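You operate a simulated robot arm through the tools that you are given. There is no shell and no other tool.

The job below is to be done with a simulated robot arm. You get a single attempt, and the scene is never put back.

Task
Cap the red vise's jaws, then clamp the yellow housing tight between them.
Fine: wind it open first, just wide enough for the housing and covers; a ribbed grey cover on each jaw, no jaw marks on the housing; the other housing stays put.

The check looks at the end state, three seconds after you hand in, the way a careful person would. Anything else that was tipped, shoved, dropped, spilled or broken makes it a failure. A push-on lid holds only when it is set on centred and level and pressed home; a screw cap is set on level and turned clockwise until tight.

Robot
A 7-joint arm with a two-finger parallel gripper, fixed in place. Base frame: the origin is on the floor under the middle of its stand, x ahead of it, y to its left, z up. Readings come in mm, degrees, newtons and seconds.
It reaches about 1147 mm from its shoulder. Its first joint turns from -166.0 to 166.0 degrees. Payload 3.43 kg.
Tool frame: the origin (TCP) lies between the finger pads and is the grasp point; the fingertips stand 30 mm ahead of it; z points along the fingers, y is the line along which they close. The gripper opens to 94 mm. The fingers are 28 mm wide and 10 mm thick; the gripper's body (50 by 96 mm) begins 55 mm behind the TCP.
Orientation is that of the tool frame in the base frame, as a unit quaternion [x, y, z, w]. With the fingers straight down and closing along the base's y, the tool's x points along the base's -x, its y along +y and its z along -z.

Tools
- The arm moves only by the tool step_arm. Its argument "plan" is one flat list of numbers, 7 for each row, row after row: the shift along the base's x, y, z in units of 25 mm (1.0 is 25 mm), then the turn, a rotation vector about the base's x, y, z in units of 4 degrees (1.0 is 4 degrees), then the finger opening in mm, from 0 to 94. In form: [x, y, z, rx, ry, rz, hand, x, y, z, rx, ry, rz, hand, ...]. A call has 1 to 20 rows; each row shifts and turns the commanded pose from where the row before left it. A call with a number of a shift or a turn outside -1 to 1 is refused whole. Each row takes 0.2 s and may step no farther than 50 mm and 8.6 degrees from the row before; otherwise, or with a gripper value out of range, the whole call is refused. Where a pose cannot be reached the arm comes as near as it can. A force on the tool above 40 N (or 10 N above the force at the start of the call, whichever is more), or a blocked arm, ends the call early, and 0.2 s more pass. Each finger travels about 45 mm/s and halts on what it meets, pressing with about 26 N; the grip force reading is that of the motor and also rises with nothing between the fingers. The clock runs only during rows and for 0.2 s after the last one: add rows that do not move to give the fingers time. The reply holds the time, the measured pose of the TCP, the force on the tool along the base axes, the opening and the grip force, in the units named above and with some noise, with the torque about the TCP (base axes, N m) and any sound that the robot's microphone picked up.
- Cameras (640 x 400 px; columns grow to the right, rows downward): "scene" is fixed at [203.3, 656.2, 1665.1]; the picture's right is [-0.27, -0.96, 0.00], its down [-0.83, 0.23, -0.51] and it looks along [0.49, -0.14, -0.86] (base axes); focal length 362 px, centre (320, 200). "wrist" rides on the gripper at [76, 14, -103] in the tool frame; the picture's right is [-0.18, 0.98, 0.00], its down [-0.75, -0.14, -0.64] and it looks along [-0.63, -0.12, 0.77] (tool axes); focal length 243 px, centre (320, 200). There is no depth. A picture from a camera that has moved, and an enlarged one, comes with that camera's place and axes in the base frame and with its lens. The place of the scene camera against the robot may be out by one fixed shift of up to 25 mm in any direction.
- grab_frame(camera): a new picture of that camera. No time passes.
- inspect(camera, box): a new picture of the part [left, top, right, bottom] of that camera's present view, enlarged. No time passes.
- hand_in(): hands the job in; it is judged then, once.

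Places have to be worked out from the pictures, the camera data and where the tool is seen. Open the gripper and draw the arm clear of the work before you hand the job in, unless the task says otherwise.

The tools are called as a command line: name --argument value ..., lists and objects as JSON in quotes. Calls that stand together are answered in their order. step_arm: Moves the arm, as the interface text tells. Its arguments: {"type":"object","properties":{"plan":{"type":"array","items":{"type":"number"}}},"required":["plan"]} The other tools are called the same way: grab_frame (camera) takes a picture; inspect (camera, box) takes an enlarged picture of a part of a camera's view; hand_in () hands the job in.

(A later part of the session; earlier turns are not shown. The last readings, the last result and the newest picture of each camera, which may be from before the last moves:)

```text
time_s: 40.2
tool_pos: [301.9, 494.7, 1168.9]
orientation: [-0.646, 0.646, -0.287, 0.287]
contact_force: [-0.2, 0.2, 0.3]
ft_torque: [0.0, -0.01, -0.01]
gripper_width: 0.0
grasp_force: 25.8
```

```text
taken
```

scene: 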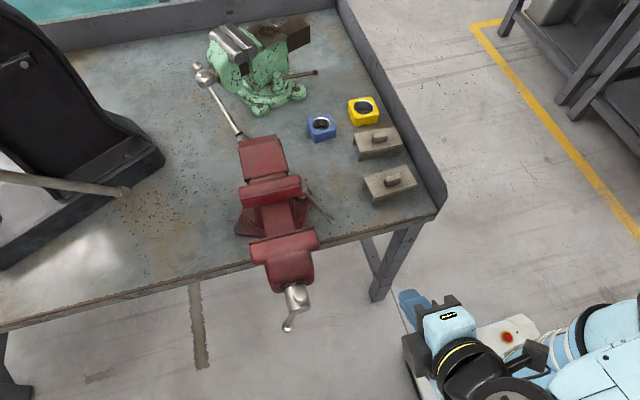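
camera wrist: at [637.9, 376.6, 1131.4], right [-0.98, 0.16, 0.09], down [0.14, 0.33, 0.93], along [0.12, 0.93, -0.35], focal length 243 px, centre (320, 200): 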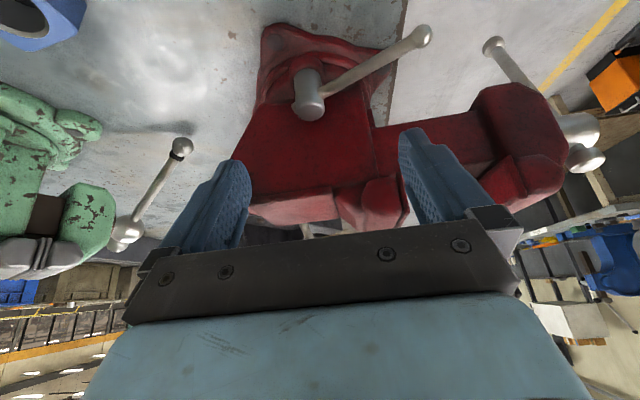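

The pose tracks well; I continue the pitch by the remaining ~42° and shift slightly toward +y.

step_arm --plan '[0, 0.5, 0, 0, -1, 0, 0, 0, 0.5, 0, 0, -1, 0, 0, 0, 0.5, 0, 0, -1, 0, 0, 0, 0.5, 0, 0, -1, 0, 0, 0, 0.5, 0, 0, -1, 0, 0, 0, 0.5, 0, 0, -1, 0, 0, 0, 0.5, 0, 0, -1, 0, 0, 0, 0.5, 0, 0, -1, 0, 0, 0, 0.5, 0, 0, -1, 0, 0, 0, 0.5, 0, 0, -1, 0, 0, 0, 0, 0, 0, -0.5, 0, 0]'

grab_frame --camera "scene"

grab_frame --camera "wrist"

```text
time_s: 42.6
tool_pos: [300.3, 621.5, 1169.5]
orientation: [-0.5, 0.5, -0.5, 0.499]
contact_force: [0.0, -0.7, 0.8]
ft_torque: [0.0, 0.0, -0.01]
gripper_width: 0.1
grasp_force: 25.6
```

```text
taken
```

scene: 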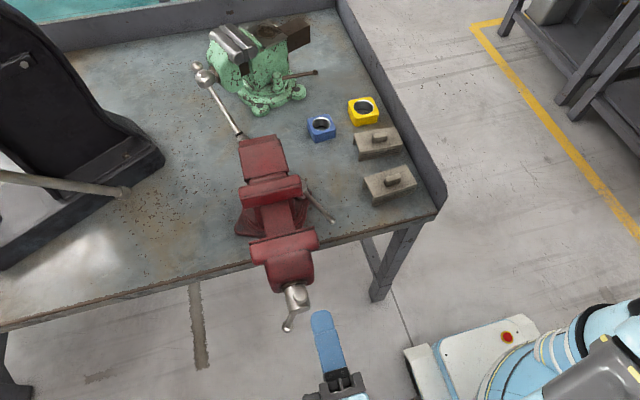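

```text
taken
camera wrist: at [198.6, 543.5, 1155.2], right [0.0, 0.18, -0.98], down [-0.64, 0.75, 0.14], along [0.77, 0.63, 0.12], focal length 243 px, centre (320, 200)
```

wrist: 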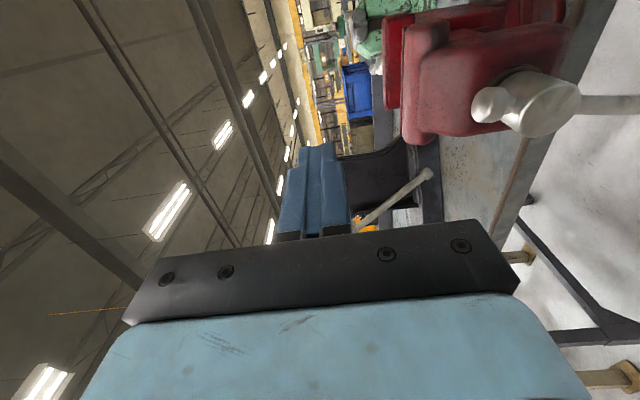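

The fingers now point at the vise along +x. I bring them down beside the lower part of the bar, on its +y side, still short in x.

step_arm --plan '[0, 0.4, -1, 0, 0, 0, 0, 0, 0.4, -1, 0, 0, 0, 0, 0, 0.4, -1, 0, 0, 0, 0, 0, 0.4, -1, 0, 0, 0, 0, 0, 0.4, -1, 0, 0, 0, 0, 0, 0.4, -1, 0, 0, 0, 0, 0, 0.4, -1, 0, 0, 0, 0, 0, 0.4, -1, 0, 0, 0, 0, 0, 0, -1, 0, 0, 0, 0, 0, 0, -1, 0, 0, 0, 0, 0, 0, -0.8, 0, 0, 0, 0, 0, 0, 0, 0, 0, 0, 0]'

grab_frame --camera "scene"

grab_frame --camera "wrist"

```text
time_s: 45.2
tool_pos: [302.0, 699.3, 895.9]
orientation: [0.5, -0.499, 0.501, -0.5]
contact_force: [0.7, -0.3, -0.3]
ft_torque: [-0.02, 0.0, 0.02]
gripper_width: 0.0
grasp_force: 25.4
```

```text
taken
```

scene: 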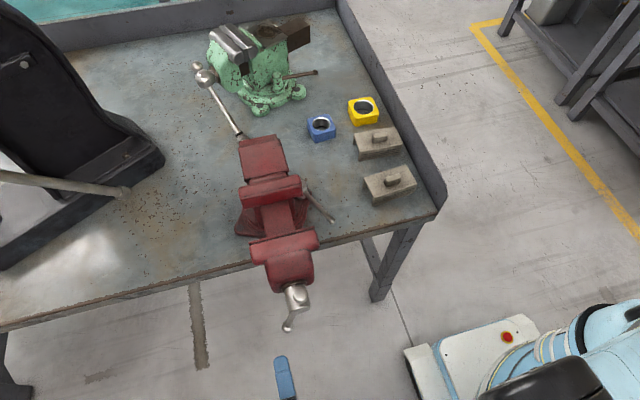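

```text
taken
camera wrist: at [199.3, 623.4, 881.1], right [0.0, 0.18, -0.98], down [-0.64, 0.75, 0.14], along [0.77, 0.63, 0.12], focal length 243 px, centre (320, 200)
```

wrist: 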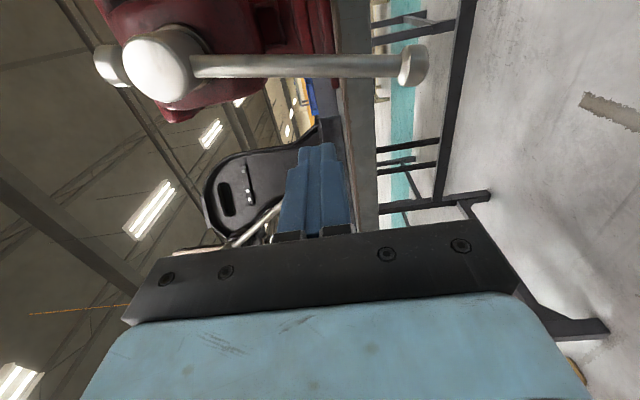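

The handle geometry is confirmed: lower ball about (398, 674, 822), axis about (640, 998). I insert the closed fingers past the bar's plane on its +y side, then start pushing the bar's bottom toward -y (counter-clockwise seen from the front) on a 95 mm circle.

step_arm --plan '[1, 0, 0, 0, 0, 0, 0, 1, -0.2, 0.4, 0, 0, 0, 0, 1, -0.27, 0.44, 0, 0, 0, 0, 0.2, 0, 0, 0, 0, 0, 0, 0, 0, 0, 0, 0, 0, 0]'

step_arm --plan '[0, -0.916, -0.38, 0, 0, 0, 0, 0, -0.984, -0.128, 0, 0, 0, 0, 0, -0.984, 0.128, 0, 0, 0, 0, 0, -0.916, 0.38, 0, 0, 0, 0, 0, -0.788, 0.604, 0, 0, 0, 0, 0, 0, 0, 0, 0, 0, 0]'

grab_frame --camera "wrist"

grab_frame --camera "scene"

```text
time_s: 46.4
tool_pos: [382.8, 688.7, 918.8]
orientation: [-0.499, 0.5, -0.5, 0.5]
contact_force: [-0.6, 1.0, -0.5]
ft_torque: [0.01, 0.0, 0.0]
gripper_width: 0.0
grasp_force: 26.3
```

```text
time_s: 47.8
tool_pos: [383.6, 572.8, 935.3]
orientation: [0.499, -0.5, 0.5, -0.5]
contact_force: [0.2, 0.5, -0.7]
ft_torque: [-0.01, 0.02, -0.02]
gripper_width: 0.0
grasp_force: 26.1
```

```text
taken
camera wrist: at [279.7, 496.2, 921.6], right [0.0, 0.18, -0.98], down [-0.64, 0.75, 0.14], along [0.77, 0.63, 0.12], focal length 243 px, centre (320, 200)
```

wrist: 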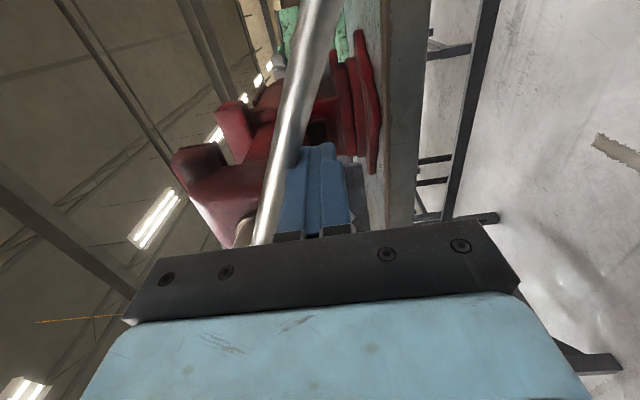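

```text
taken
```

scene: 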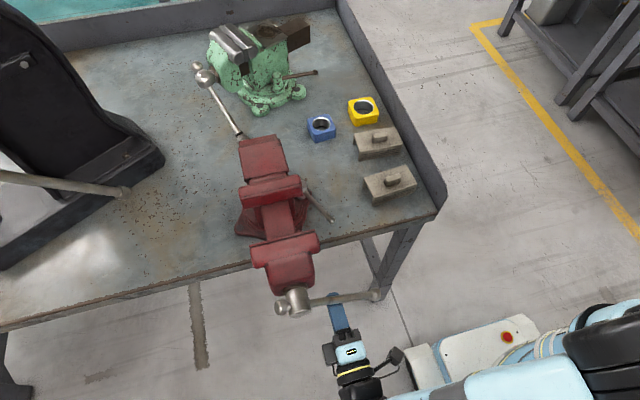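

The bar turned freely toward horizontal on the -y side. I check the jaw's travel in the scene view with the same zoom box as before.

inspect --camera "scene" --box '[230, 165, 330, 245]'

inspect --camera "scene" --box '[240, 220, 400, 330]'

```text
5.00 times, centred on (280, 205) of scene
camera zoom: at [203.3, 656.2, 1665.1], right [-0.27, -0.96, 0.0], down [-0.83, 0.23, -0.51], along [0.49, -0.14, -0.86], focal length 1808 px, centre (520, 175)
```

zoom: 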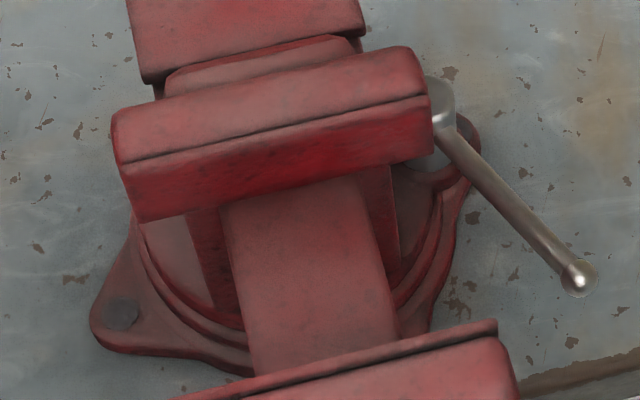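

```text
3.64 times, centred on (320, 275) of scene
camera zoom: at [203.3, 656.2, 1665.1], right [-0.27, -0.96, 0.0], down [-0.83, 0.23, -0.51], along [0.49, -0.14, -0.86], focal length 1315 px, centre (320, -73)
```

zoom: 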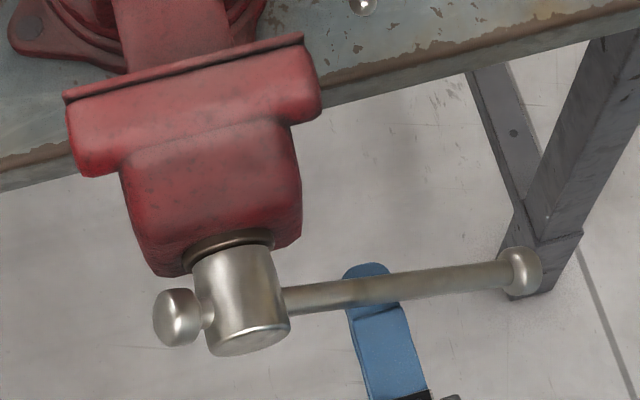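

The jaw has opened by about 5.5 mm for roughly 69° of handle turn, so the screw is coarse at about 28 mm per turn. I push another 45° to reach a gap of about 97 mm.

step_arm --plan '[0, -0.604, 0.788, 0, 0, 0, 0, 0, -0.38, 0.916, 0, 0, 0, 0, 0, -0.128, 0.984, 0, 0, 0, 0, 0, 0, 0, 0, 0, 0, 0]'

inspect --camera "scene" --box '[240, 220, 400, 330]'

inspect --camera "scene" --box '[230, 165, 330, 245]'

```text
time_s: 48.8
tool_pos: [380.9, 548.0, 1004.4]
orientation: [-0.5, 0.5, -0.499, 0.501]
contact_force: [-20.3, 2.8, -2.0]
ft_torque: [-0.08, -0.3, 0.32]
gripper_width: 0.0
grasp_force: 26.3
```

```text
3.64 times, centred on (320, 275) of scene
camera zoom: at [203.3, 656.2, 1665.1], right [-0.27, -0.96, 0.0], down [-0.83, 0.23, -0.51], along [0.49, -0.14, -0.86], focal length 1315 px, centre (320, -73)
```

zoom: 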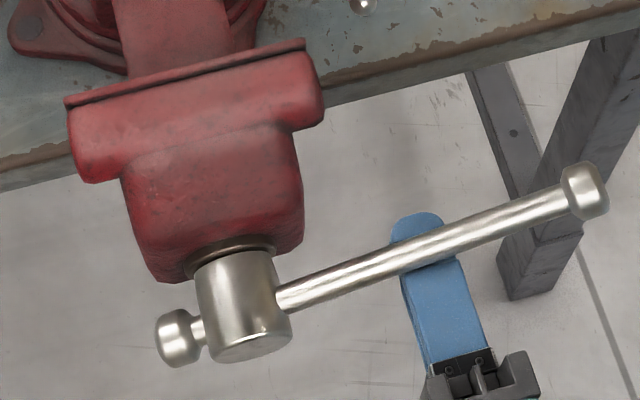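

```text
5.00 times, centred on (280, 205) of scene
camera zoom: at [203.3, 656.2, 1665.1], right [-0.27, -0.96, 0.0], down [-0.83, 0.23, -0.51], along [0.49, -0.14, -0.86], focal length 1808 px, centre (520, 175)
```

zoom: 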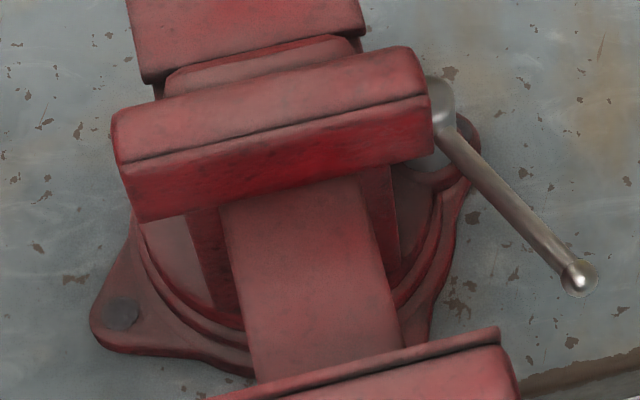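

The gap is now about 96–97 mm with the bar just above horizontal on the -y side. I back the fingers off downward to see whether the handle stays put by itself.

step_arm --plan '[0, 0, -0.5, 0, 0, 0, 0, 0, 0, -0.5, 0, 0, 0, 0, 0, 0, -0.5, 0, 0, 0, 0, 0, 0, 0, 0, 0, 0, 0, 0, 0, 0, 0, 0, 0, 0]'

inspect --camera "scene" --box '[240, 220, 400, 330]'

```text
time_s: 50.0
tool_pos: [382.3, 548.2, 964.5]
orientation: [-0.5, 0.501, -0.5, 0.499]
contact_force: [-0.2, -0.1, 0.7]
ft_torque: [0.0, 0.0, -0.01]
gripper_width: 0.0
grasp_force: 25.2
```

```text
3.64 times, centred on (320, 275) of scene
camera zoom: at [203.3, 656.2, 1665.1], right [-0.27, -0.96, 0.0], down [-0.83, 0.23, -0.51], along [0.49, -0.14, -0.86], focal length 1315 px, centre (320, -73)
```

zoom: 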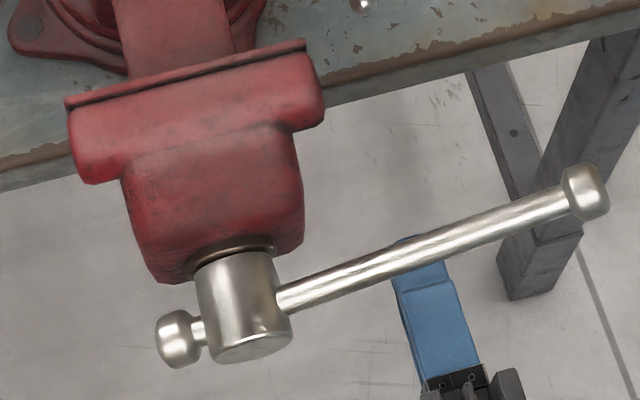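

The handle holds its position. I withdraw the fingers along -x, then raise and pitch the tool back to fingers-down.

step_arm --plan '[-1, 0, 0, 0, 0, 0, 0, -1, 0, 0, 0, 0, 0, 0, -1, 0, 0, 0, 0, 0, 0, -0.5, 0, 0, 0, 0, 0, 0, 0, -0.2, 0.5, 0, 1, 0, 0, 0, -0.2, 0.5, 0, 1, 0, 0, 0, -0.2, 0.5, 0, 1, 0, 0, 0, -0.2, 0.5, 0, 1, 0, 0, 0, -0.2, 0.5, 0, 1, 0, 0, 0, -0.2, 0.5, 0, 1, 0, 0, 0, -0.2, 0.5, 0, 1, 0, 0, 0, -0.2, 0.5, 0, 1, 0, 0, 0, -0.2, 0.5, 0, 1, 0, 0, 0, -0.2, 0.5, 0, 1, 0, 0, 0, -0.2, 0.5, 0, 1, 0, 0, 0, -0.2, 0.5, 0, 1, 0, 0, 0, -0.2, 0.5, 0, 1, 0, 0, 0, -0.2, 0.5, 0, 1, 0, 0, 0, -0.2, 0.5, 0, 1, 0, 0, 0, -0.2, 0.5, 0, 1, 0, 0]'

step_arm --plan '[0, -0.2, 0.4, 0, 1, 0, 0, 0, -0.2, 0.4, 0, 1, 0, 0, 0, -0.2, 0, 0, 1, 0, 0, 0, -0.2, 0, 0, 1, 0, 0, 0, -0.2, 0, 0, 1, 0, 0, 0, -0.2, 0, 0, 1, 0, 0, 0, -0.2, 0, 0, 1, 0, 0, 0, -0.2, 0, 0, 1, 0, 0, 0, -0.2, 0, 0, 1, 0, 0, 0, -0.2, 0, 0, 1, 0, 0, 0, -0.2, 0, 0, 0.5, 0, 0, 0, 0, 0, 0, 0, 0, 0]'

grab_frame --camera "scene"

```text
time_s: 54.2
tool_pos: [292.8, 465.5, 1163.3]
orientation: [-0.689, 0.689, -0.159, 0.158]
contact_force: [-0.7, -0.2, 0.0]
ft_torque: [0.02, 0.02, 0.0]
gripper_width: 0.1
grasp_force: 25.6
```

```text
time_s: 56.8
tool_pos: [294.0, 409.8, 1185.8]
orientation: [0.7, -0.7, -0.099, 0.099]
contact_force: [0.6, -0.3, -0.1]
ft_torque: [0.02, 0.0, 0.0]
gripper_width: 0.0
grasp_force: 26.3
```

```text
taken
```

scene: 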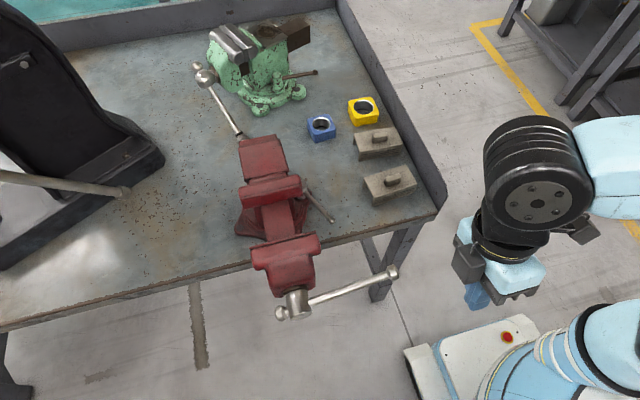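

I over-rotated by 16°, so I undo that, open the hand to 50 mm, and travel above the nearer cover with a yaw offset of +5° to match it.

step_arm --plan '[0, 0, 0, 0, -1, 0, 50, 0, 0, 0, 0, -1, 0, 50, 0, 0, 0, 0, -1, 0, 50, 0, 0, 0, 0, -1, 0, 50, 1, -0.17, 0, 0, 0, 0, 50, 1, -0.17, 0, 0, 0, 0, 50, 1, -0.17, 0, 0, 0, 0, 50, 1, -0.17, 0, 0, 0, 0, 50, 1, -0.17, 0, 0, 0, 0, 50, 1, -0.17, 0, 0, 0, 0, 50, 1, -0.17, 0, 0, 0, 0, 50, 1, -0.17, 0, 0, 0, 0, 50, 1, -0.17, 0, 0, 0, 0, 50, 1, -0.17, 0, 0, 0, 0.25, 50, 1, -0.17, 0, 0, 0, 0.25, 50, 1, -0.17, 0, 0, 0, 0.25, 50, 1, -0.17, 0, 0, 0, 0.25, 50, 0.9, -0.2, 0, 0, 0, 0.25, 50, 0, 0, 0, 0, 0, 0, 50]'

grab_frame --camera "wrist"

grab_frame --camera "scene"

```text
time_s: 60.8
tool_pos: [642.9, 350.9, 1183.9]
orientation: [0.737, -0.676, 0.0, 0.0]
contact_force: [-0.1, -0.1, 1.0]
ft_torque: [-0.02, 0.0, 0.0]
gripper_width: 50.1
grasp_force: 0.1
```

```text
taken
camera wrist: at [636.6, 273.1, 1286.8], right [-1.0, 0.1, 0.0], down [0.07, 0.76, 0.64], along [0.06, 0.64, -0.77], focal length 243 px, centre (320, 200)
```

wrist: 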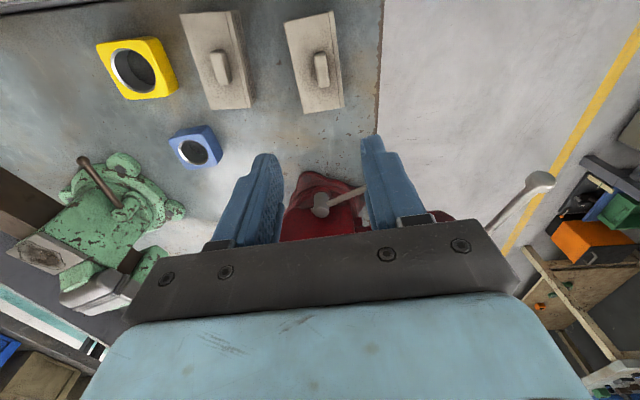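

```text
taken
```

scene: 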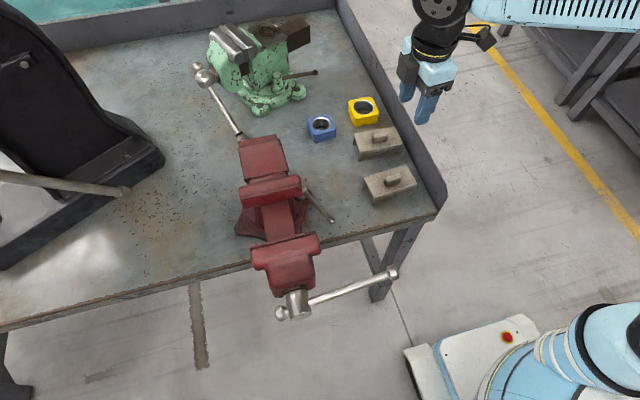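

Both covers and housings are in one wrist view. I enlarge it to refine the near cover's knob position and yaw.

inspect --camera "wrist" --box '[260, 0, 380, 125]'

inspect --camera "wrist" --box '[160, 0, 280, 125]'

```text
3.20 times, centred on (320, 62) of wrist
camera zoom: at [636.6, 273.1, 1286.8], right [-1.0, 0.1, 0.0], down [0.07, 0.76, 0.64], along [0.06, 0.64, -0.77], focal length 776 px, centre (320, 640)
```

zoom: 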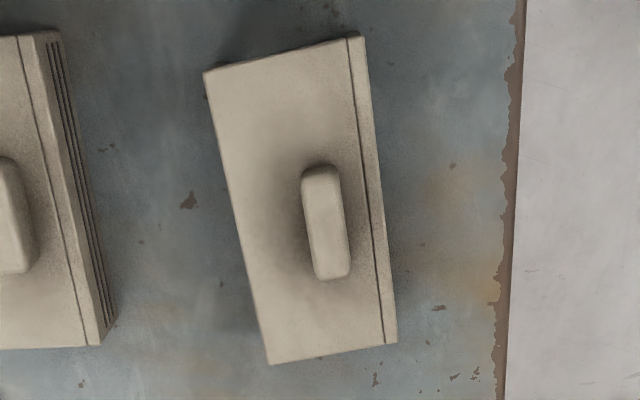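

```text
3.20 times, centred on (220, 62) of wrist
camera zoom: at [636.6, 273.1, 1286.8], right [-1.0, 0.1, 0.0], down [0.07, 0.76, 0.64], along [0.06, 0.64, -0.77], focal length 776 px, centre (640, 640)
```

zoom: 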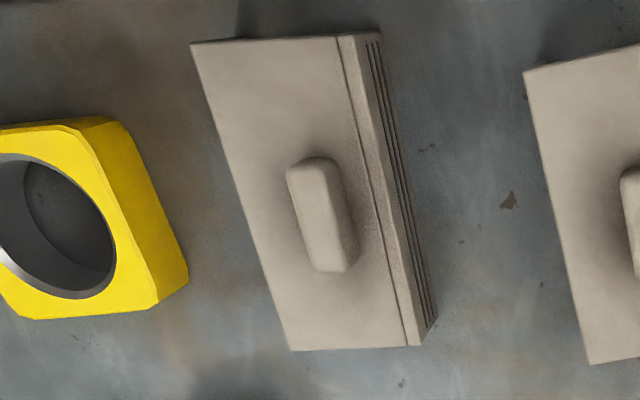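

The near cover's knob is at about (641, 348), top z≈927, yaw +4.3°. I centre on it and descend so the fingertips straddle the knob just above the cover's top.

step_arm --plan '[-0.084, -0.116, -1, 0, 0, -0.16, 50, 0, 0, -1, 0, 0, 0, 50, 0, 0, -1, 0, 0, 0, 50, 0, 0, -1, 0, 0, 0, 50, 0, 0, -1, 0, 0, 0, 50, 0, 0, -1, 0, 0, 0, 50, 0, 0, -1, 0, 0, 0, 50, 0, 0, -1, 0, 0, 0, 50, 0, 0, -1, 0, 0, 0, 50, 0, 0, -0.4, 0, 0, 0, 50, 0, 0, 0, 0, 0, 0, 50]'

grab_frame --camera "wrist"

inspect --camera "scene" --box '[350, 150, 430, 210]'

```text
time_s: 63.2
tool_pos: [639.6, 345.2, 950.6]
orientation: [0.734, -0.679, 0.0, -0.001]
contact_force: [-0.1, -0.4, 0.1]
ft_torque: [-0.02, 0.0, 0.02]
gripper_width: 49.7
grasp_force: 0.0
```

```text
taken
camera wrist: at [632.4, 268.1, 1053.4], right [-0.99, 0.11, 0.0], down [0.08, 0.76, 0.64], along [0.07, 0.64, -0.77], focal length 243 px, centre (320, 200)
```

wrist: 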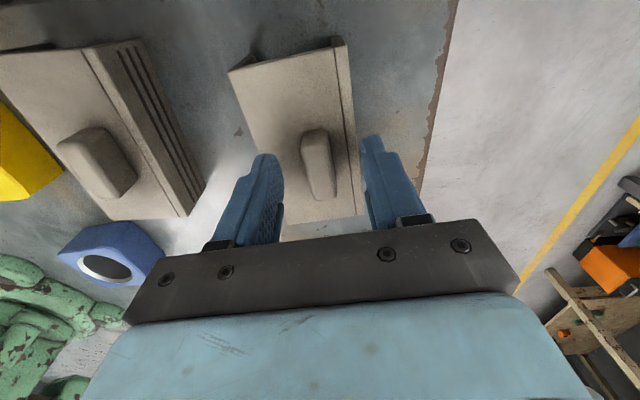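

```text
6.67 times, centred on (390, 180) of scene
camera zoom: at [203.3, 656.2, 1665.1], right [-0.27, -0.96, 0.0], down [-0.83, 0.23, -0.51], along [0.49, -0.14, -0.86], focal length 2410 px, centre (-147, 333)
```

zoom: 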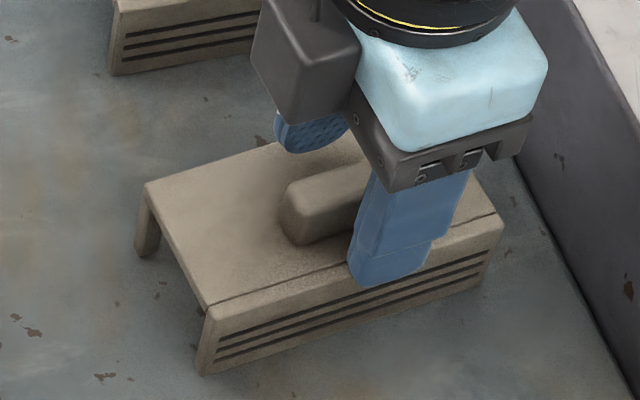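

The knob sits between the fingertips, which are slightly to its -y side. I shift +4 mm in y, lower another 5.5 mm, and close the grip.

step_arm --plan '[0.04, 0.16, -0.22, 0, 0, 0, 50, 0, 0, 0, 0, 0, 0, 50, 0, 0, 0, 0, 0, 0, 8, 0, 0, 0, 0, 0, 0, 8, 0, 0, 0, 0, 0, 0, 8, 0, 0, 0, 0, 0, 0, 8, 0, 0, 0, 0, 0, 0, 8]'

grab_frame --camera "wrist"

inspect --camera "scene" --box '[350, 150, 430, 210]'

```text
time_s: 64.8
tool_pos: [642.5, 350.8, 945.4]
orientation: [0.733, -0.68, 0.0, -0.001]
contact_force: [0.0, -0.4, 0.1]
ft_torque: [-0.04, -0.03, 0.04]
gripper_width: 15.3
grasp_force: 26.0
```

```text
taken
camera wrist: at [633.4, 272.6, 1048.0], right [-0.99, 0.11, 0.0], down [0.08, 0.76, 0.64], along [0.07, 0.64, -0.77], focal length 243 px, centre (320, 200)
```

wrist: 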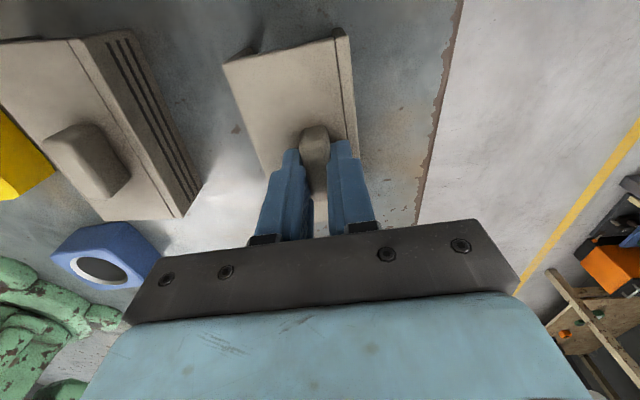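

```text
6.67 times, centred on (390, 180) of scene
camera zoom: at [203.3, 656.2, 1665.1], right [-0.27, -0.96, 0.0], down [-0.83, 0.23, -0.51], along [0.49, -0.14, -0.86], focal length 2410 px, centre (-147, 333)
```

zoom: 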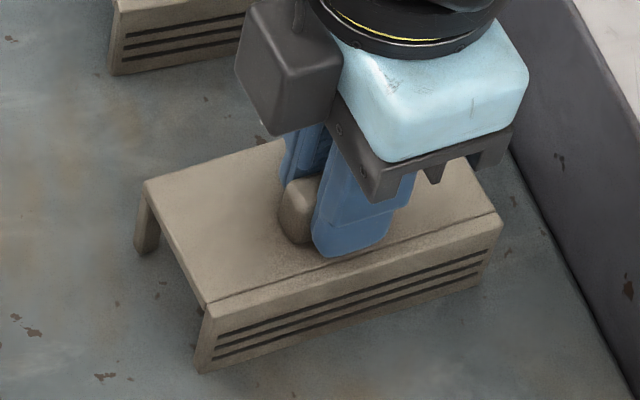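

The knob is gripped (15.3 mm wide). I lift straight up 240 mm and check that the cover comes along.

step_arm --plan '[0, 0, 0.3, 0, 0, 0, 8, 0, 0, 0.6, 0, 0, 0, 8, 0, 0, 1, 0, 0, 0, 8, 0, 0, 1, 0, 0, 0, 8, 0, 0, 1, 0, 0, 0, 8, 0, 0, 1, 0, 0, 0, 8, 0, 0, 1, 0, 0, 0, 8, 0, 0, 1, 0, 0, 0, 8, 0, 0, 1, 0, 0, 0, 8, 0, 0, 1, 0, 0, 0, 8, 0, 0, 0.8, 0, 0, 0, 8, 0, 0, 0, 0, 0, 0, 8]'

grab_frame --camera "wrist"

grab_frame --camera "scene"

```text
time_s: 67.4
tool_pos: [641.0, 355.6, 1188.6]
orientation: [0.734, -0.679, 0.001, 0.0]
contact_force: [-0.4, -0.3, 0.1]
ft_torque: [0.0, 0.04, 0.01]
gripper_width: 15.2
grasp_force: 26.0
```

```text
taken
camera wrist: at [632.8, 277.2, 1290.4], right [-0.99, 0.11, 0.0], down [0.08, 0.76, 0.64], along [0.07, 0.64, -0.77], focal length 243 px, centre (320, 200)
```

wrist: 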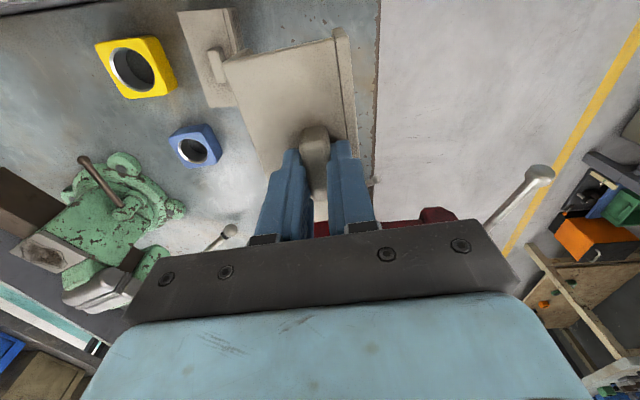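

```text
taken
```

scene: 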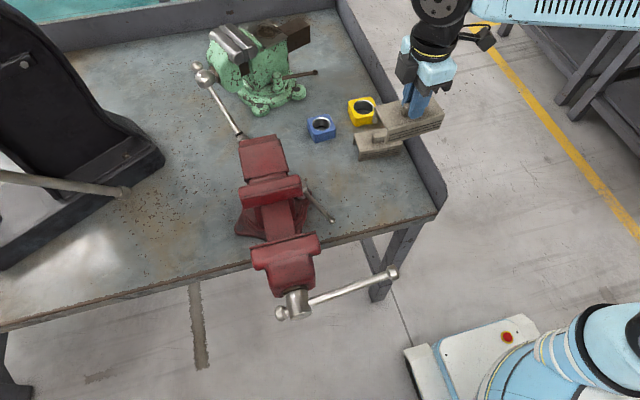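

The cover is held level. I enlarge the wrist view to compute exactly where the cover sits relative to the TCP.

inspect --camera "wrist" --box '[210, 20, 370, 120]'

inspect --camera "scene" --box '[350, 60, 460, 160]'

```text
4.00 times, centred on (290, 70) of wrist
camera zoom: at [632.8, 277.2, 1290.4], right [-0.99, 0.11, 0.0], down [0.08, 0.76, 0.64], along [0.07, 0.64, -0.77], focal length 970 px, centre (440, 720)
```

zoom: 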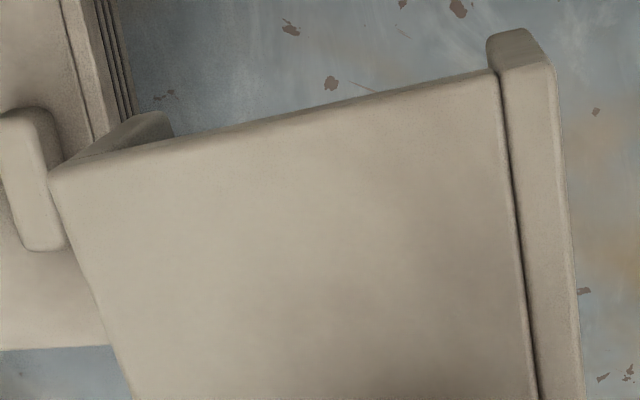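

```text
4.00 times, centred on (405, 110) of scene
camera zoom: at [203.3, 656.2, 1665.1], right [-0.27, -0.96, 0.0], down [-0.83, 0.23, -0.51], along [0.49, -0.14, -0.86], focal length 1446 px, centre (-20, 560)
```

zoom: 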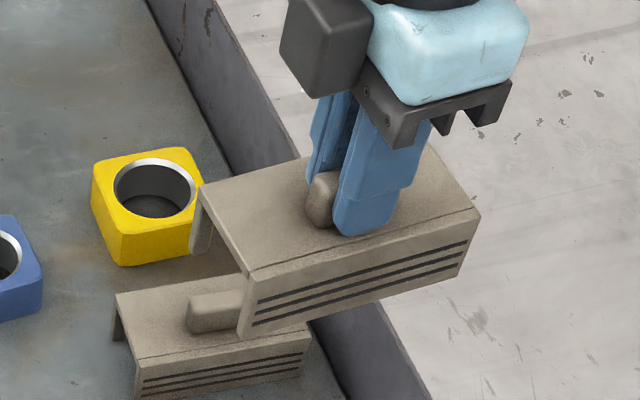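

In the tool frame the cover's ribbed face is 24 mm to the -x side of the TCP, its rear edge is 38 mm behind, and its centre is 1.5 mm toward -y. I carry it above the fixed jaw, aiming TCP at about (603, 642.5) with the cover squared.

step_arm --plan '[-0.127, 0.957, 0, 0, 0, -0.092, 8, -0.127, 0.957, 0, 0, 0, -0.092, 8, -0.127, 0.957, 0, 0, 0, -0.092, 8, -0.127, 0.957, 0, 0, 0, -0.092, 8, -0.127, 0.957, 0, 0, 0, -0.092, 8, -0.127, 0.957, 0, 0, 0, -0.092, 8, -0.127, 0.957, 0, 0, 0, -0.092, 8, -0.127, 0.957, 0, 0, 0, -0.092, 8, -0.127, 0.957, 0, 0, 0, -0.092, 8, -0.127, 0.957, 0, 0, 0, -0.092, 8, -0.127, 0.957, 0, 0, 0, -0.092, 8, -0.127, 0.957, 0, 0, 0, -0.092, 8, 0, 0, 0, 0, 0, 0, 8, 0, 0, 0, 0, 0, 0, 8]'

grab_frame --camera "wrist"

inspect --camera "scene" --box '[220, 120, 340, 240]'

```text
time_s: 70.4
tool_pos: [605.8, 638.7, 1186.2]
orientation: [-0.707, 0.708, 0.0, -0.001]
contact_force: [-0.4, -0.2, -0.2]
ft_torque: [0.0, 0.03, 0.04]
gripper_width: 15.2
grasp_force: 26.2
```

```text
taken
camera wrist: at [591.3, 562.1, 1288.7], right [-0.98, 0.19, 0.0], down [0.14, 0.75, 0.64], along [0.12, 0.63, -0.77], focal length 243 px, centre (320, 200)
```

wrist: 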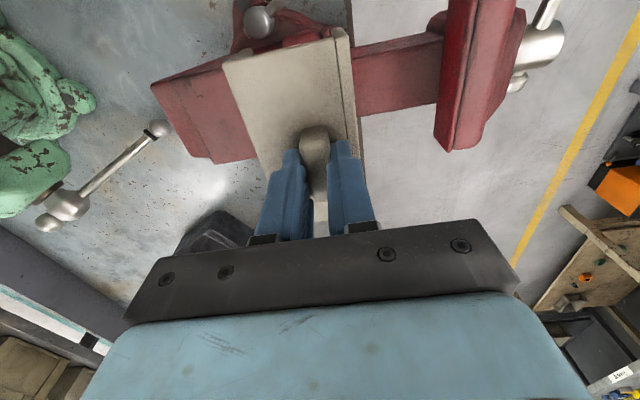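

```text
3.33 times, centred on (280, 180) of scene
camera zoom: at [203.3, 656.2, 1665.1], right [-0.27, -0.96, 0.0], down [-0.83, 0.23, -0.51], along [0.49, -0.14, -0.86], focal length 1205 px, centre (453, 267)
```

zoom: 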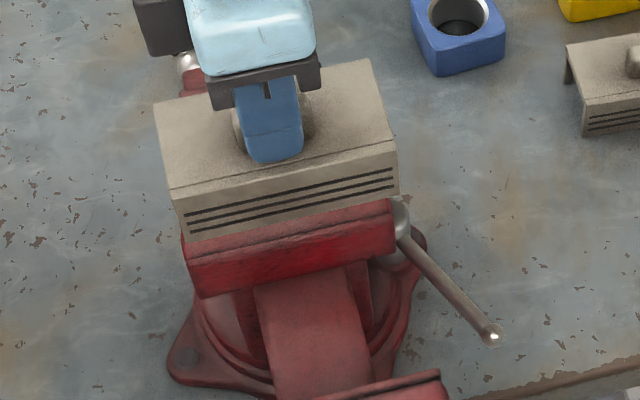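

TCP reads about (605.5, 638.4). I correct by (-2.5, +4) and descend to just above the jaw top, then re-check.

step_arm --plan '[-0.1, 0.16, -0.3, 0, 0, 0, 8, 0, 0, -0.3, 0, 0, 0, 8, 0, 0, -0.2, 0, 0, 0, 8, 0, 0, 0, 0, 0, 0, 8]'

inspect --camera "scene" --box '[230, 130, 310, 220]'

inspect --camera "wrist" --box '[210, 20, 370, 120]'

```text
time_s: 71.4
tool_pos: [601.7, 644.1, 1165.7]
orientation: [-0.706, 0.708, 0.0, 0.001]
contact_force: [-0.3, 0.3, -1.0]
ft_torque: [-0.03, 0.02, 0.0]
gripper_width: 15.1
grasp_force: 26.1
```

```text
4.44 times, centred on (270, 175) of scene
camera zoom: at [203.3, 656.2, 1665.1], right [-0.27, -0.96, 0.0], down [-0.83, 0.23, -0.51], along [0.49, -0.14, -0.86], focal length 1607 px, centre (542, 311)
```

zoom: 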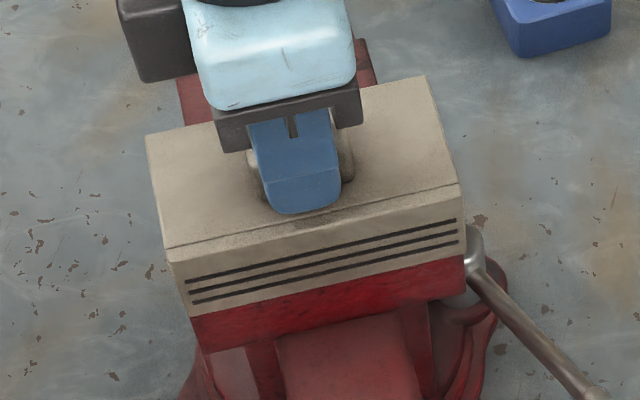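

```text
4.00 times, centred on (290, 70) of wrist
camera zoom: at [587.0, 566.1, 1268.2], right [-0.98, 0.19, 0.0], down [0.14, 0.75, 0.64], along [0.12, 0.63, -0.77], focal length 970 px, centre (440, 720)
```

zoom: 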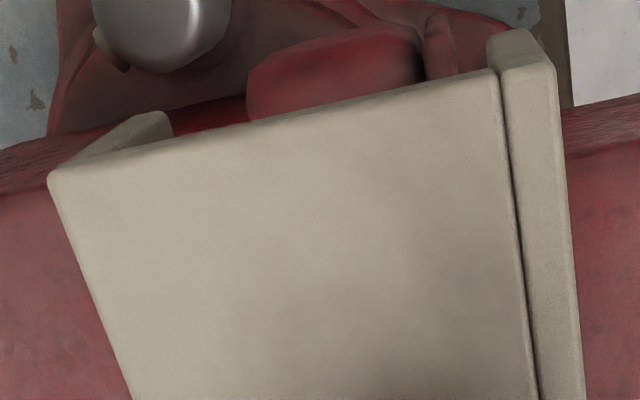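

From the wrist I can see the jaw end between the pad and the rear tab, with clearance on both sides, and the ends line up within a millimetre. I lower 45 mm straight down and check.

step_arm --plan '[0.04, -0.03, -0.4, 0, 0, 0, 8, 0, 0, -0.5, 0, 0, 0, 8, 0, 0, -0.5, 0, 0, 0, 8, 0, 0, -0.4, 0, 0, 0, 8, 0, 0, 0, 0, 0, 0, 8]'

inspect --camera "scene" --box '[230, 130, 310, 220]'

inspect --camera "wrist" --box '[210, 20, 370, 120]'

```text
time_s: 72.6
tool_pos: [602.2, 642.4, 1121.5]
orientation: [-0.706, 0.708, 0.0, -0.001]
contact_force: [0.2, -0.1, -0.3]
ft_torque: [0.0, -0.01, -0.01]
gripper_width: 15.0
grasp_force: 26.7
```

```text
4.44 times, centred on (270, 175) of scene
camera zoom: at [203.3, 656.2, 1665.1], right [-0.27, -0.96, 0.0], down [-0.83, 0.23, -0.51], along [0.49, -0.14, -0.86], focal length 1607 px, centre (542, 311)
```

zoom: 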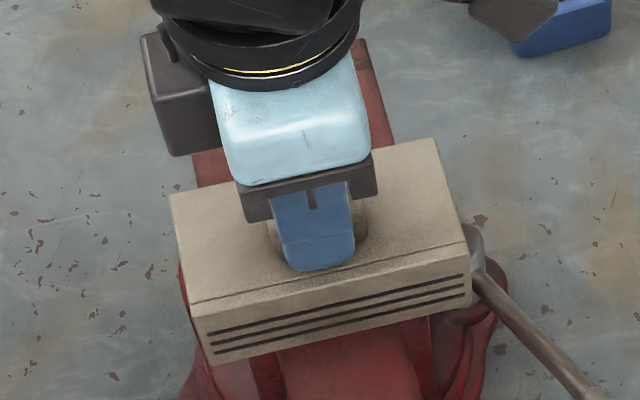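

```text
4.00 times, centred on (290, 70) of wrist
camera zoom: at [588.1, 565.0, 1223.9], right [-0.98, 0.19, 0.0], down [0.14, 0.75, 0.64], along [0.12, 0.63, -0.77], focal length 970 px, centre (440, 720)
```

zoom: 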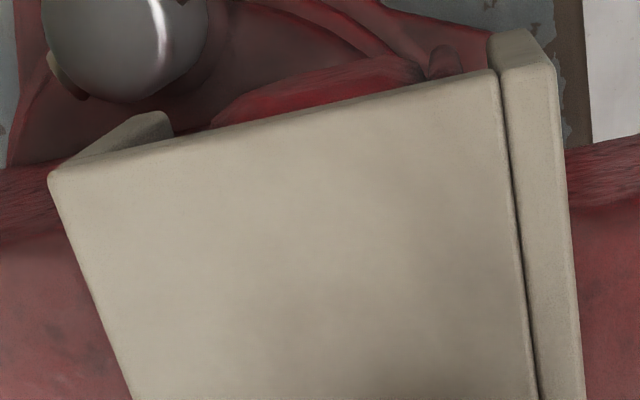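

The cover has slid down around the jaw with no contact. I lower in small steps until it seats.

step_arm --plan '[0, 0, -0.12, 0, 0, 0, 8, 0, 0, -0.12, 0, 0, 0, 8, 0, 0, -0.08, 0, 0, 0, 8, 0, 0, 0, 0, 0, 0, 8]'

```text
time_s: 73.6
tool_pos: [600.8, 642.0, 1114.1]
orientation: [-0.706, 0.708, 0.001, 0.002]
contact_force: [4.1, 1.3, 26.1]
ft_torque: [0.05, 0.18, -0.01]
gripper_width: 15.5
grasp_force: 26.0
```

Contact at 26 N near TCP z≈1114, close to the expected seat height. I check the pictures before releasing.

inspect --camera "scene" --box '[230, 130, 310, 220]'

inspect --camera "wrist" --box '[210, 20, 370, 120]'

```text
4.44 times, centred on (270, 175) of scene
camera zoom: at [203.3, 656.2, 1665.1], right [-0.27, -0.96, 0.0], down [-0.83, 0.23, -0.51], along [0.49, -0.14, -0.86], focal length 1607 px, centre (542, 311)
```

zoom: 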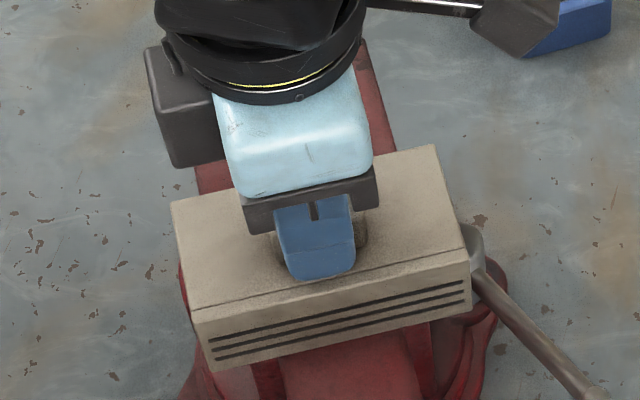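

```text
4.00 times, centred on (290, 70) of wrist
camera zoom: at [587.2, 565.0, 1217.2], right [-0.98, 0.19, 0.0], down [0.14, 0.75, 0.64], along [0.12, 0.63, -0.76], focal length 970 px, centre (440, 720)
```

zoom: 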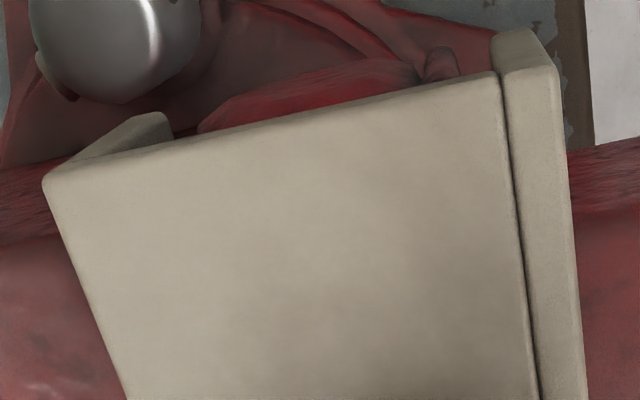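

It appears seated. I relieve the downward press and slide the cover toward +x until its pad meets the jaw face.

step_arm --plan '[0, 0, 0.06, 0, 0, 0, 8, 0.08, 0, 0, 0, 0, 0, 8, 0.06, 0, 0, 0, 0, 0, 8, 0, 0, 0, 0, 0, 0, 8]'

step_arm --plan '[0.06, 0, 0, 0, 0, 0, 8, 0.06, 0, 0, 0, 0, 0, 8, 0, 0, 0, 0, 0, 0, 8]'

```text
time_s: 74.6
tool_pos: [605.0, 644.3, 1115.6]
orientation: [-0.706, 0.708, 0.0, -0.001]
contact_force: [-1.5, 0.6, 1.4]
ft_torque: [0.16, 0.07, 0.07]
gripper_width: 15.0
grasp_force: 25.8
```

```text
time_s: 75.4
tool_pos: [606.1, 644.2, 1114.9]
orientation: [0.707, -0.707, 0.0, 0.001]
contact_force: [-14.9, -1.4, -6.2]
ft_torque: [-0.08, 0.41, 0.04]
gripper_width: 15.1
grasp_force: 25.8
```

The pad met the jaw face at TCP x≈606 (-15 N). I relax x slightly, press down to seat it, then open the fingers.

step_arm --plan '[-0.06, 0, -0.06, 0, 0, 0, 8, 0, 0, -0.06, 0, 0, 0, 8, 0, 0, 0, 0, 0, 0, 8]'

step_arm --plan '[0, 0, 0.1, 0, 0, 0, 8, 0, 0, 0, 0, 0, 0, 24, 0, 0, 0, 0, 0, 0, 30, 0, 0, 0, 0, 0, 0, 30, 0, 0, 0.4, 0, 0, 0, 30, 0, 0, 1, 0, 0, 0, 30, 0, 0, 1, 0, 0, 0, 30, 0, 0, 1, 0, 0, 0, 30]'

inspect --camera "scene" --box '[230, 130, 310, 220]'

inspect --camera "wrist" --box '[210, 20, 410, 145]'

```text
time_s: 76.2
tool_pos: [605.9, 642.2, 1114.8]
orientation: [-0.707, 0.707, 0.0, 0.002]
contact_force: [-5.0, 4.1, 22.3]
ft_torque: [-0.57, 0.54, 0.12]
gripper_width: 15.3
grasp_force: 26.1
```

```text
time_s: 78.0
tool_pos: [604.6, 642.4, 1199.3]
orientation: [-0.707, 0.707, 0.0, 0.0]
contact_force: [-0.1, 0.4, -0.6]
ft_torque: [0.01, 0.03, 0.03]
gripper_width: 30.1
grasp_force: 0.0
```

```text
4.44 times, centred on (270, 175) of scene
camera zoom: at [203.3, 656.2, 1665.1], right [-0.27, -0.96, 0.0], down [-0.83, 0.23, -0.51], along [0.49, -0.14, -0.86], focal length 1607 px, centre (542, 311)
```

zoom: 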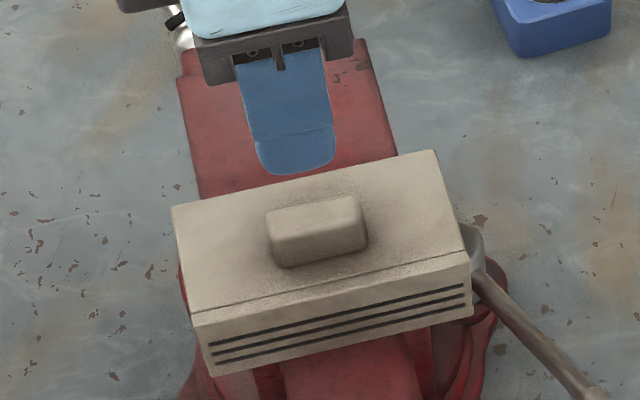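

```text
3.20 times, centred on (310, 82) of wrist
camera zoom: at [589.7, 565.4, 1300.7], right [-0.98, 0.18, 0.0], down [0.14, 0.75, 0.64], along [0.12, 0.63, -0.77], focal length 776 px, centre (352, 576)
```

zoom: 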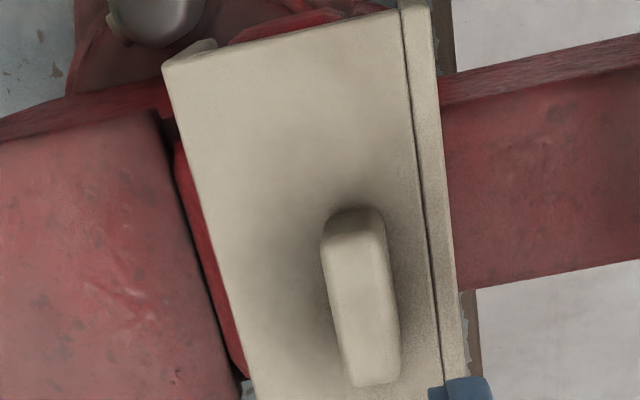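

The first cover sits on the fixed jaw, ribs facing the gap. I open to 50 mm and travel above the second cover, yawing -3.6° to match it.

step_arm --plan '[0.526, -0.951, 0, 0, 0, -0.07, 50, 0.526, -0.951, 0, 0, 0, -0.07, 50, 0.526, -0.951, 0, 0, 0, -0.07, 50, 0.526, -0.951, 0, 0, 0, -0.07, 50, 0.526, -0.951, 0, 0, 0, -0.07, 50, 0.526, -0.951, 0, 0, 0, -0.07, 50, 0.526, -0.951, 0, 0, 0, -0.07, 50, 0.526, -0.951, 0, 0, 0, -0.07, 50, 0.526, -0.951, 0, 0, 0, -0.07, 50, 0.526, -0.951, 0, 0, 0, -0.07, 50, 0.526, -0.951, 0, 0, 0, -0.07, 50, 0.526, -0.951, 0, 0, 0, -0.07, 50, 0.526, -0.951, 0, 0, 0, -0.06, 50, 0, 0, 0, 0, 0, 0, 50, 0, 0, 0, 0, 0, 0, 50]'

grab_frame --camera "wrist"

inspect --camera "wrist" --box '[240, 0, 400, 125]'

inspect --camera "scene" --box '[220, 120, 340, 240]'

```text
time_s: 81.2
tool_pos: [780.0, 331.7, 1199.7]
orientation: [-0.684, 0.729, 0.0, -0.001]
contact_force: [0.0, 0.5, -0.6]
ft_torque: [-0.01, 0.0, 0.02]
gripper_width: 50.2
grasp_force: 0.1
```

```text
taken
camera wrist: at [761.0, 256.6, 1301.8], right [-0.97, 0.25, 0.0], down [0.19, 0.74, 0.64], along [0.16, 0.62, -0.77], focal length 243 px, centre (320, 200)
```

wrist: 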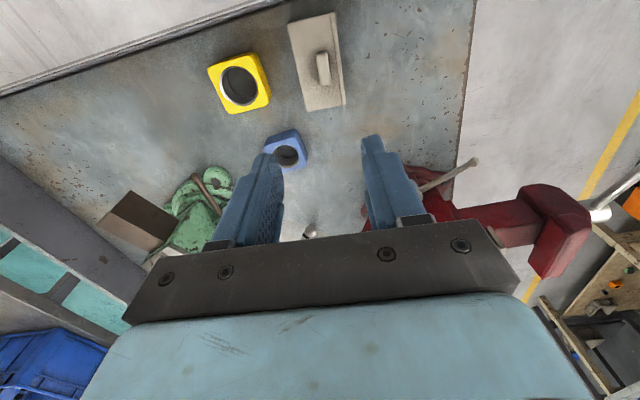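

```text
3.20 times, centred on (320, 62) of wrist
camera zoom: at [761.0, 256.6, 1301.8], right [-0.97, 0.25, 0.0], down [0.19, 0.74, 0.64], along [0.16, 0.62, -0.77], focal length 776 px, centre (320, 640)
```

zoom: 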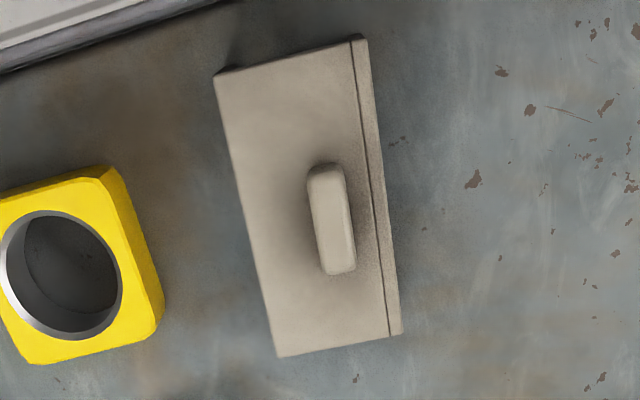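

```text
3.33 times, centred on (280, 180) of scene
camera zoom: at [203.3, 656.2, 1665.1], right [-0.27, -0.96, 0.0], down [-0.83, 0.23, -0.51], along [0.49, -0.14, -0.86], focal length 1205 px, centre (453, 267)
```

zoom: 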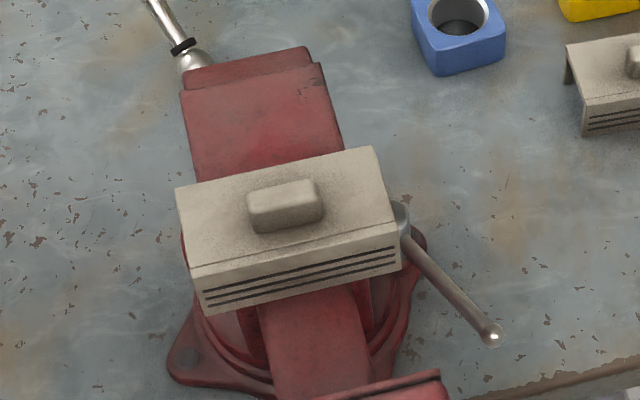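

The second knob is at about (775, 333) with yaw -3.3°. I shift -5 mm in x and +4 mm in y (allowing for the drift seen before) and descend to just above the grip height.

step_arm --plan '[-0.2, 0.14, -1, 0, 0, 0.05, 50, 0, 0, -1, 0, 0, 0, 50, 0, 0, -1, 0, 0, 0, 50, 0, 0, -1, 0, 0, 0, 50, 0, 0, -1, 0, 0, 0, 50, 0, 0, -1, 0, 0, 0, 50, 0, 0, -1, 0, 0, 0, 50, 0, 0, -1, 0, 0, 0, 50, 0, 0, -1, 0, 0, 0, 50, 0, 0, -0.9, 0, 0, 0, 50, 0, 0, 0, 0, 0, 0, 50]'

grab_frame --camera "wrist"

```text
time_s: 83.6
tool_pos: [774.9, 337.6, 950.3]
orientation: [-0.686, 0.728, 0.0, 0.0]
contact_force: [-0.6, 0.2, 0.7]
ft_torque: [0.03, 0.01, 0.0]
gripper_width: 50.1
grasp_force: 0.0
```

```text
taken
camera wrist: at [756.2, 260.9, 1053.7], right [-0.97, 0.24, 0.0], down [0.19, 0.74, 0.64], along [0.16, 0.62, -0.77], focal length 243 px, centre (320, 200)
```

wrist: 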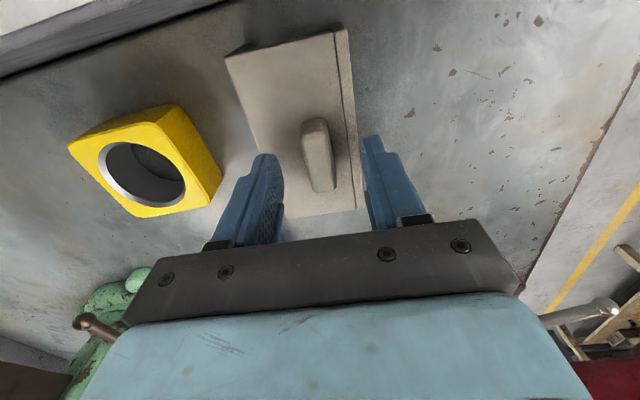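

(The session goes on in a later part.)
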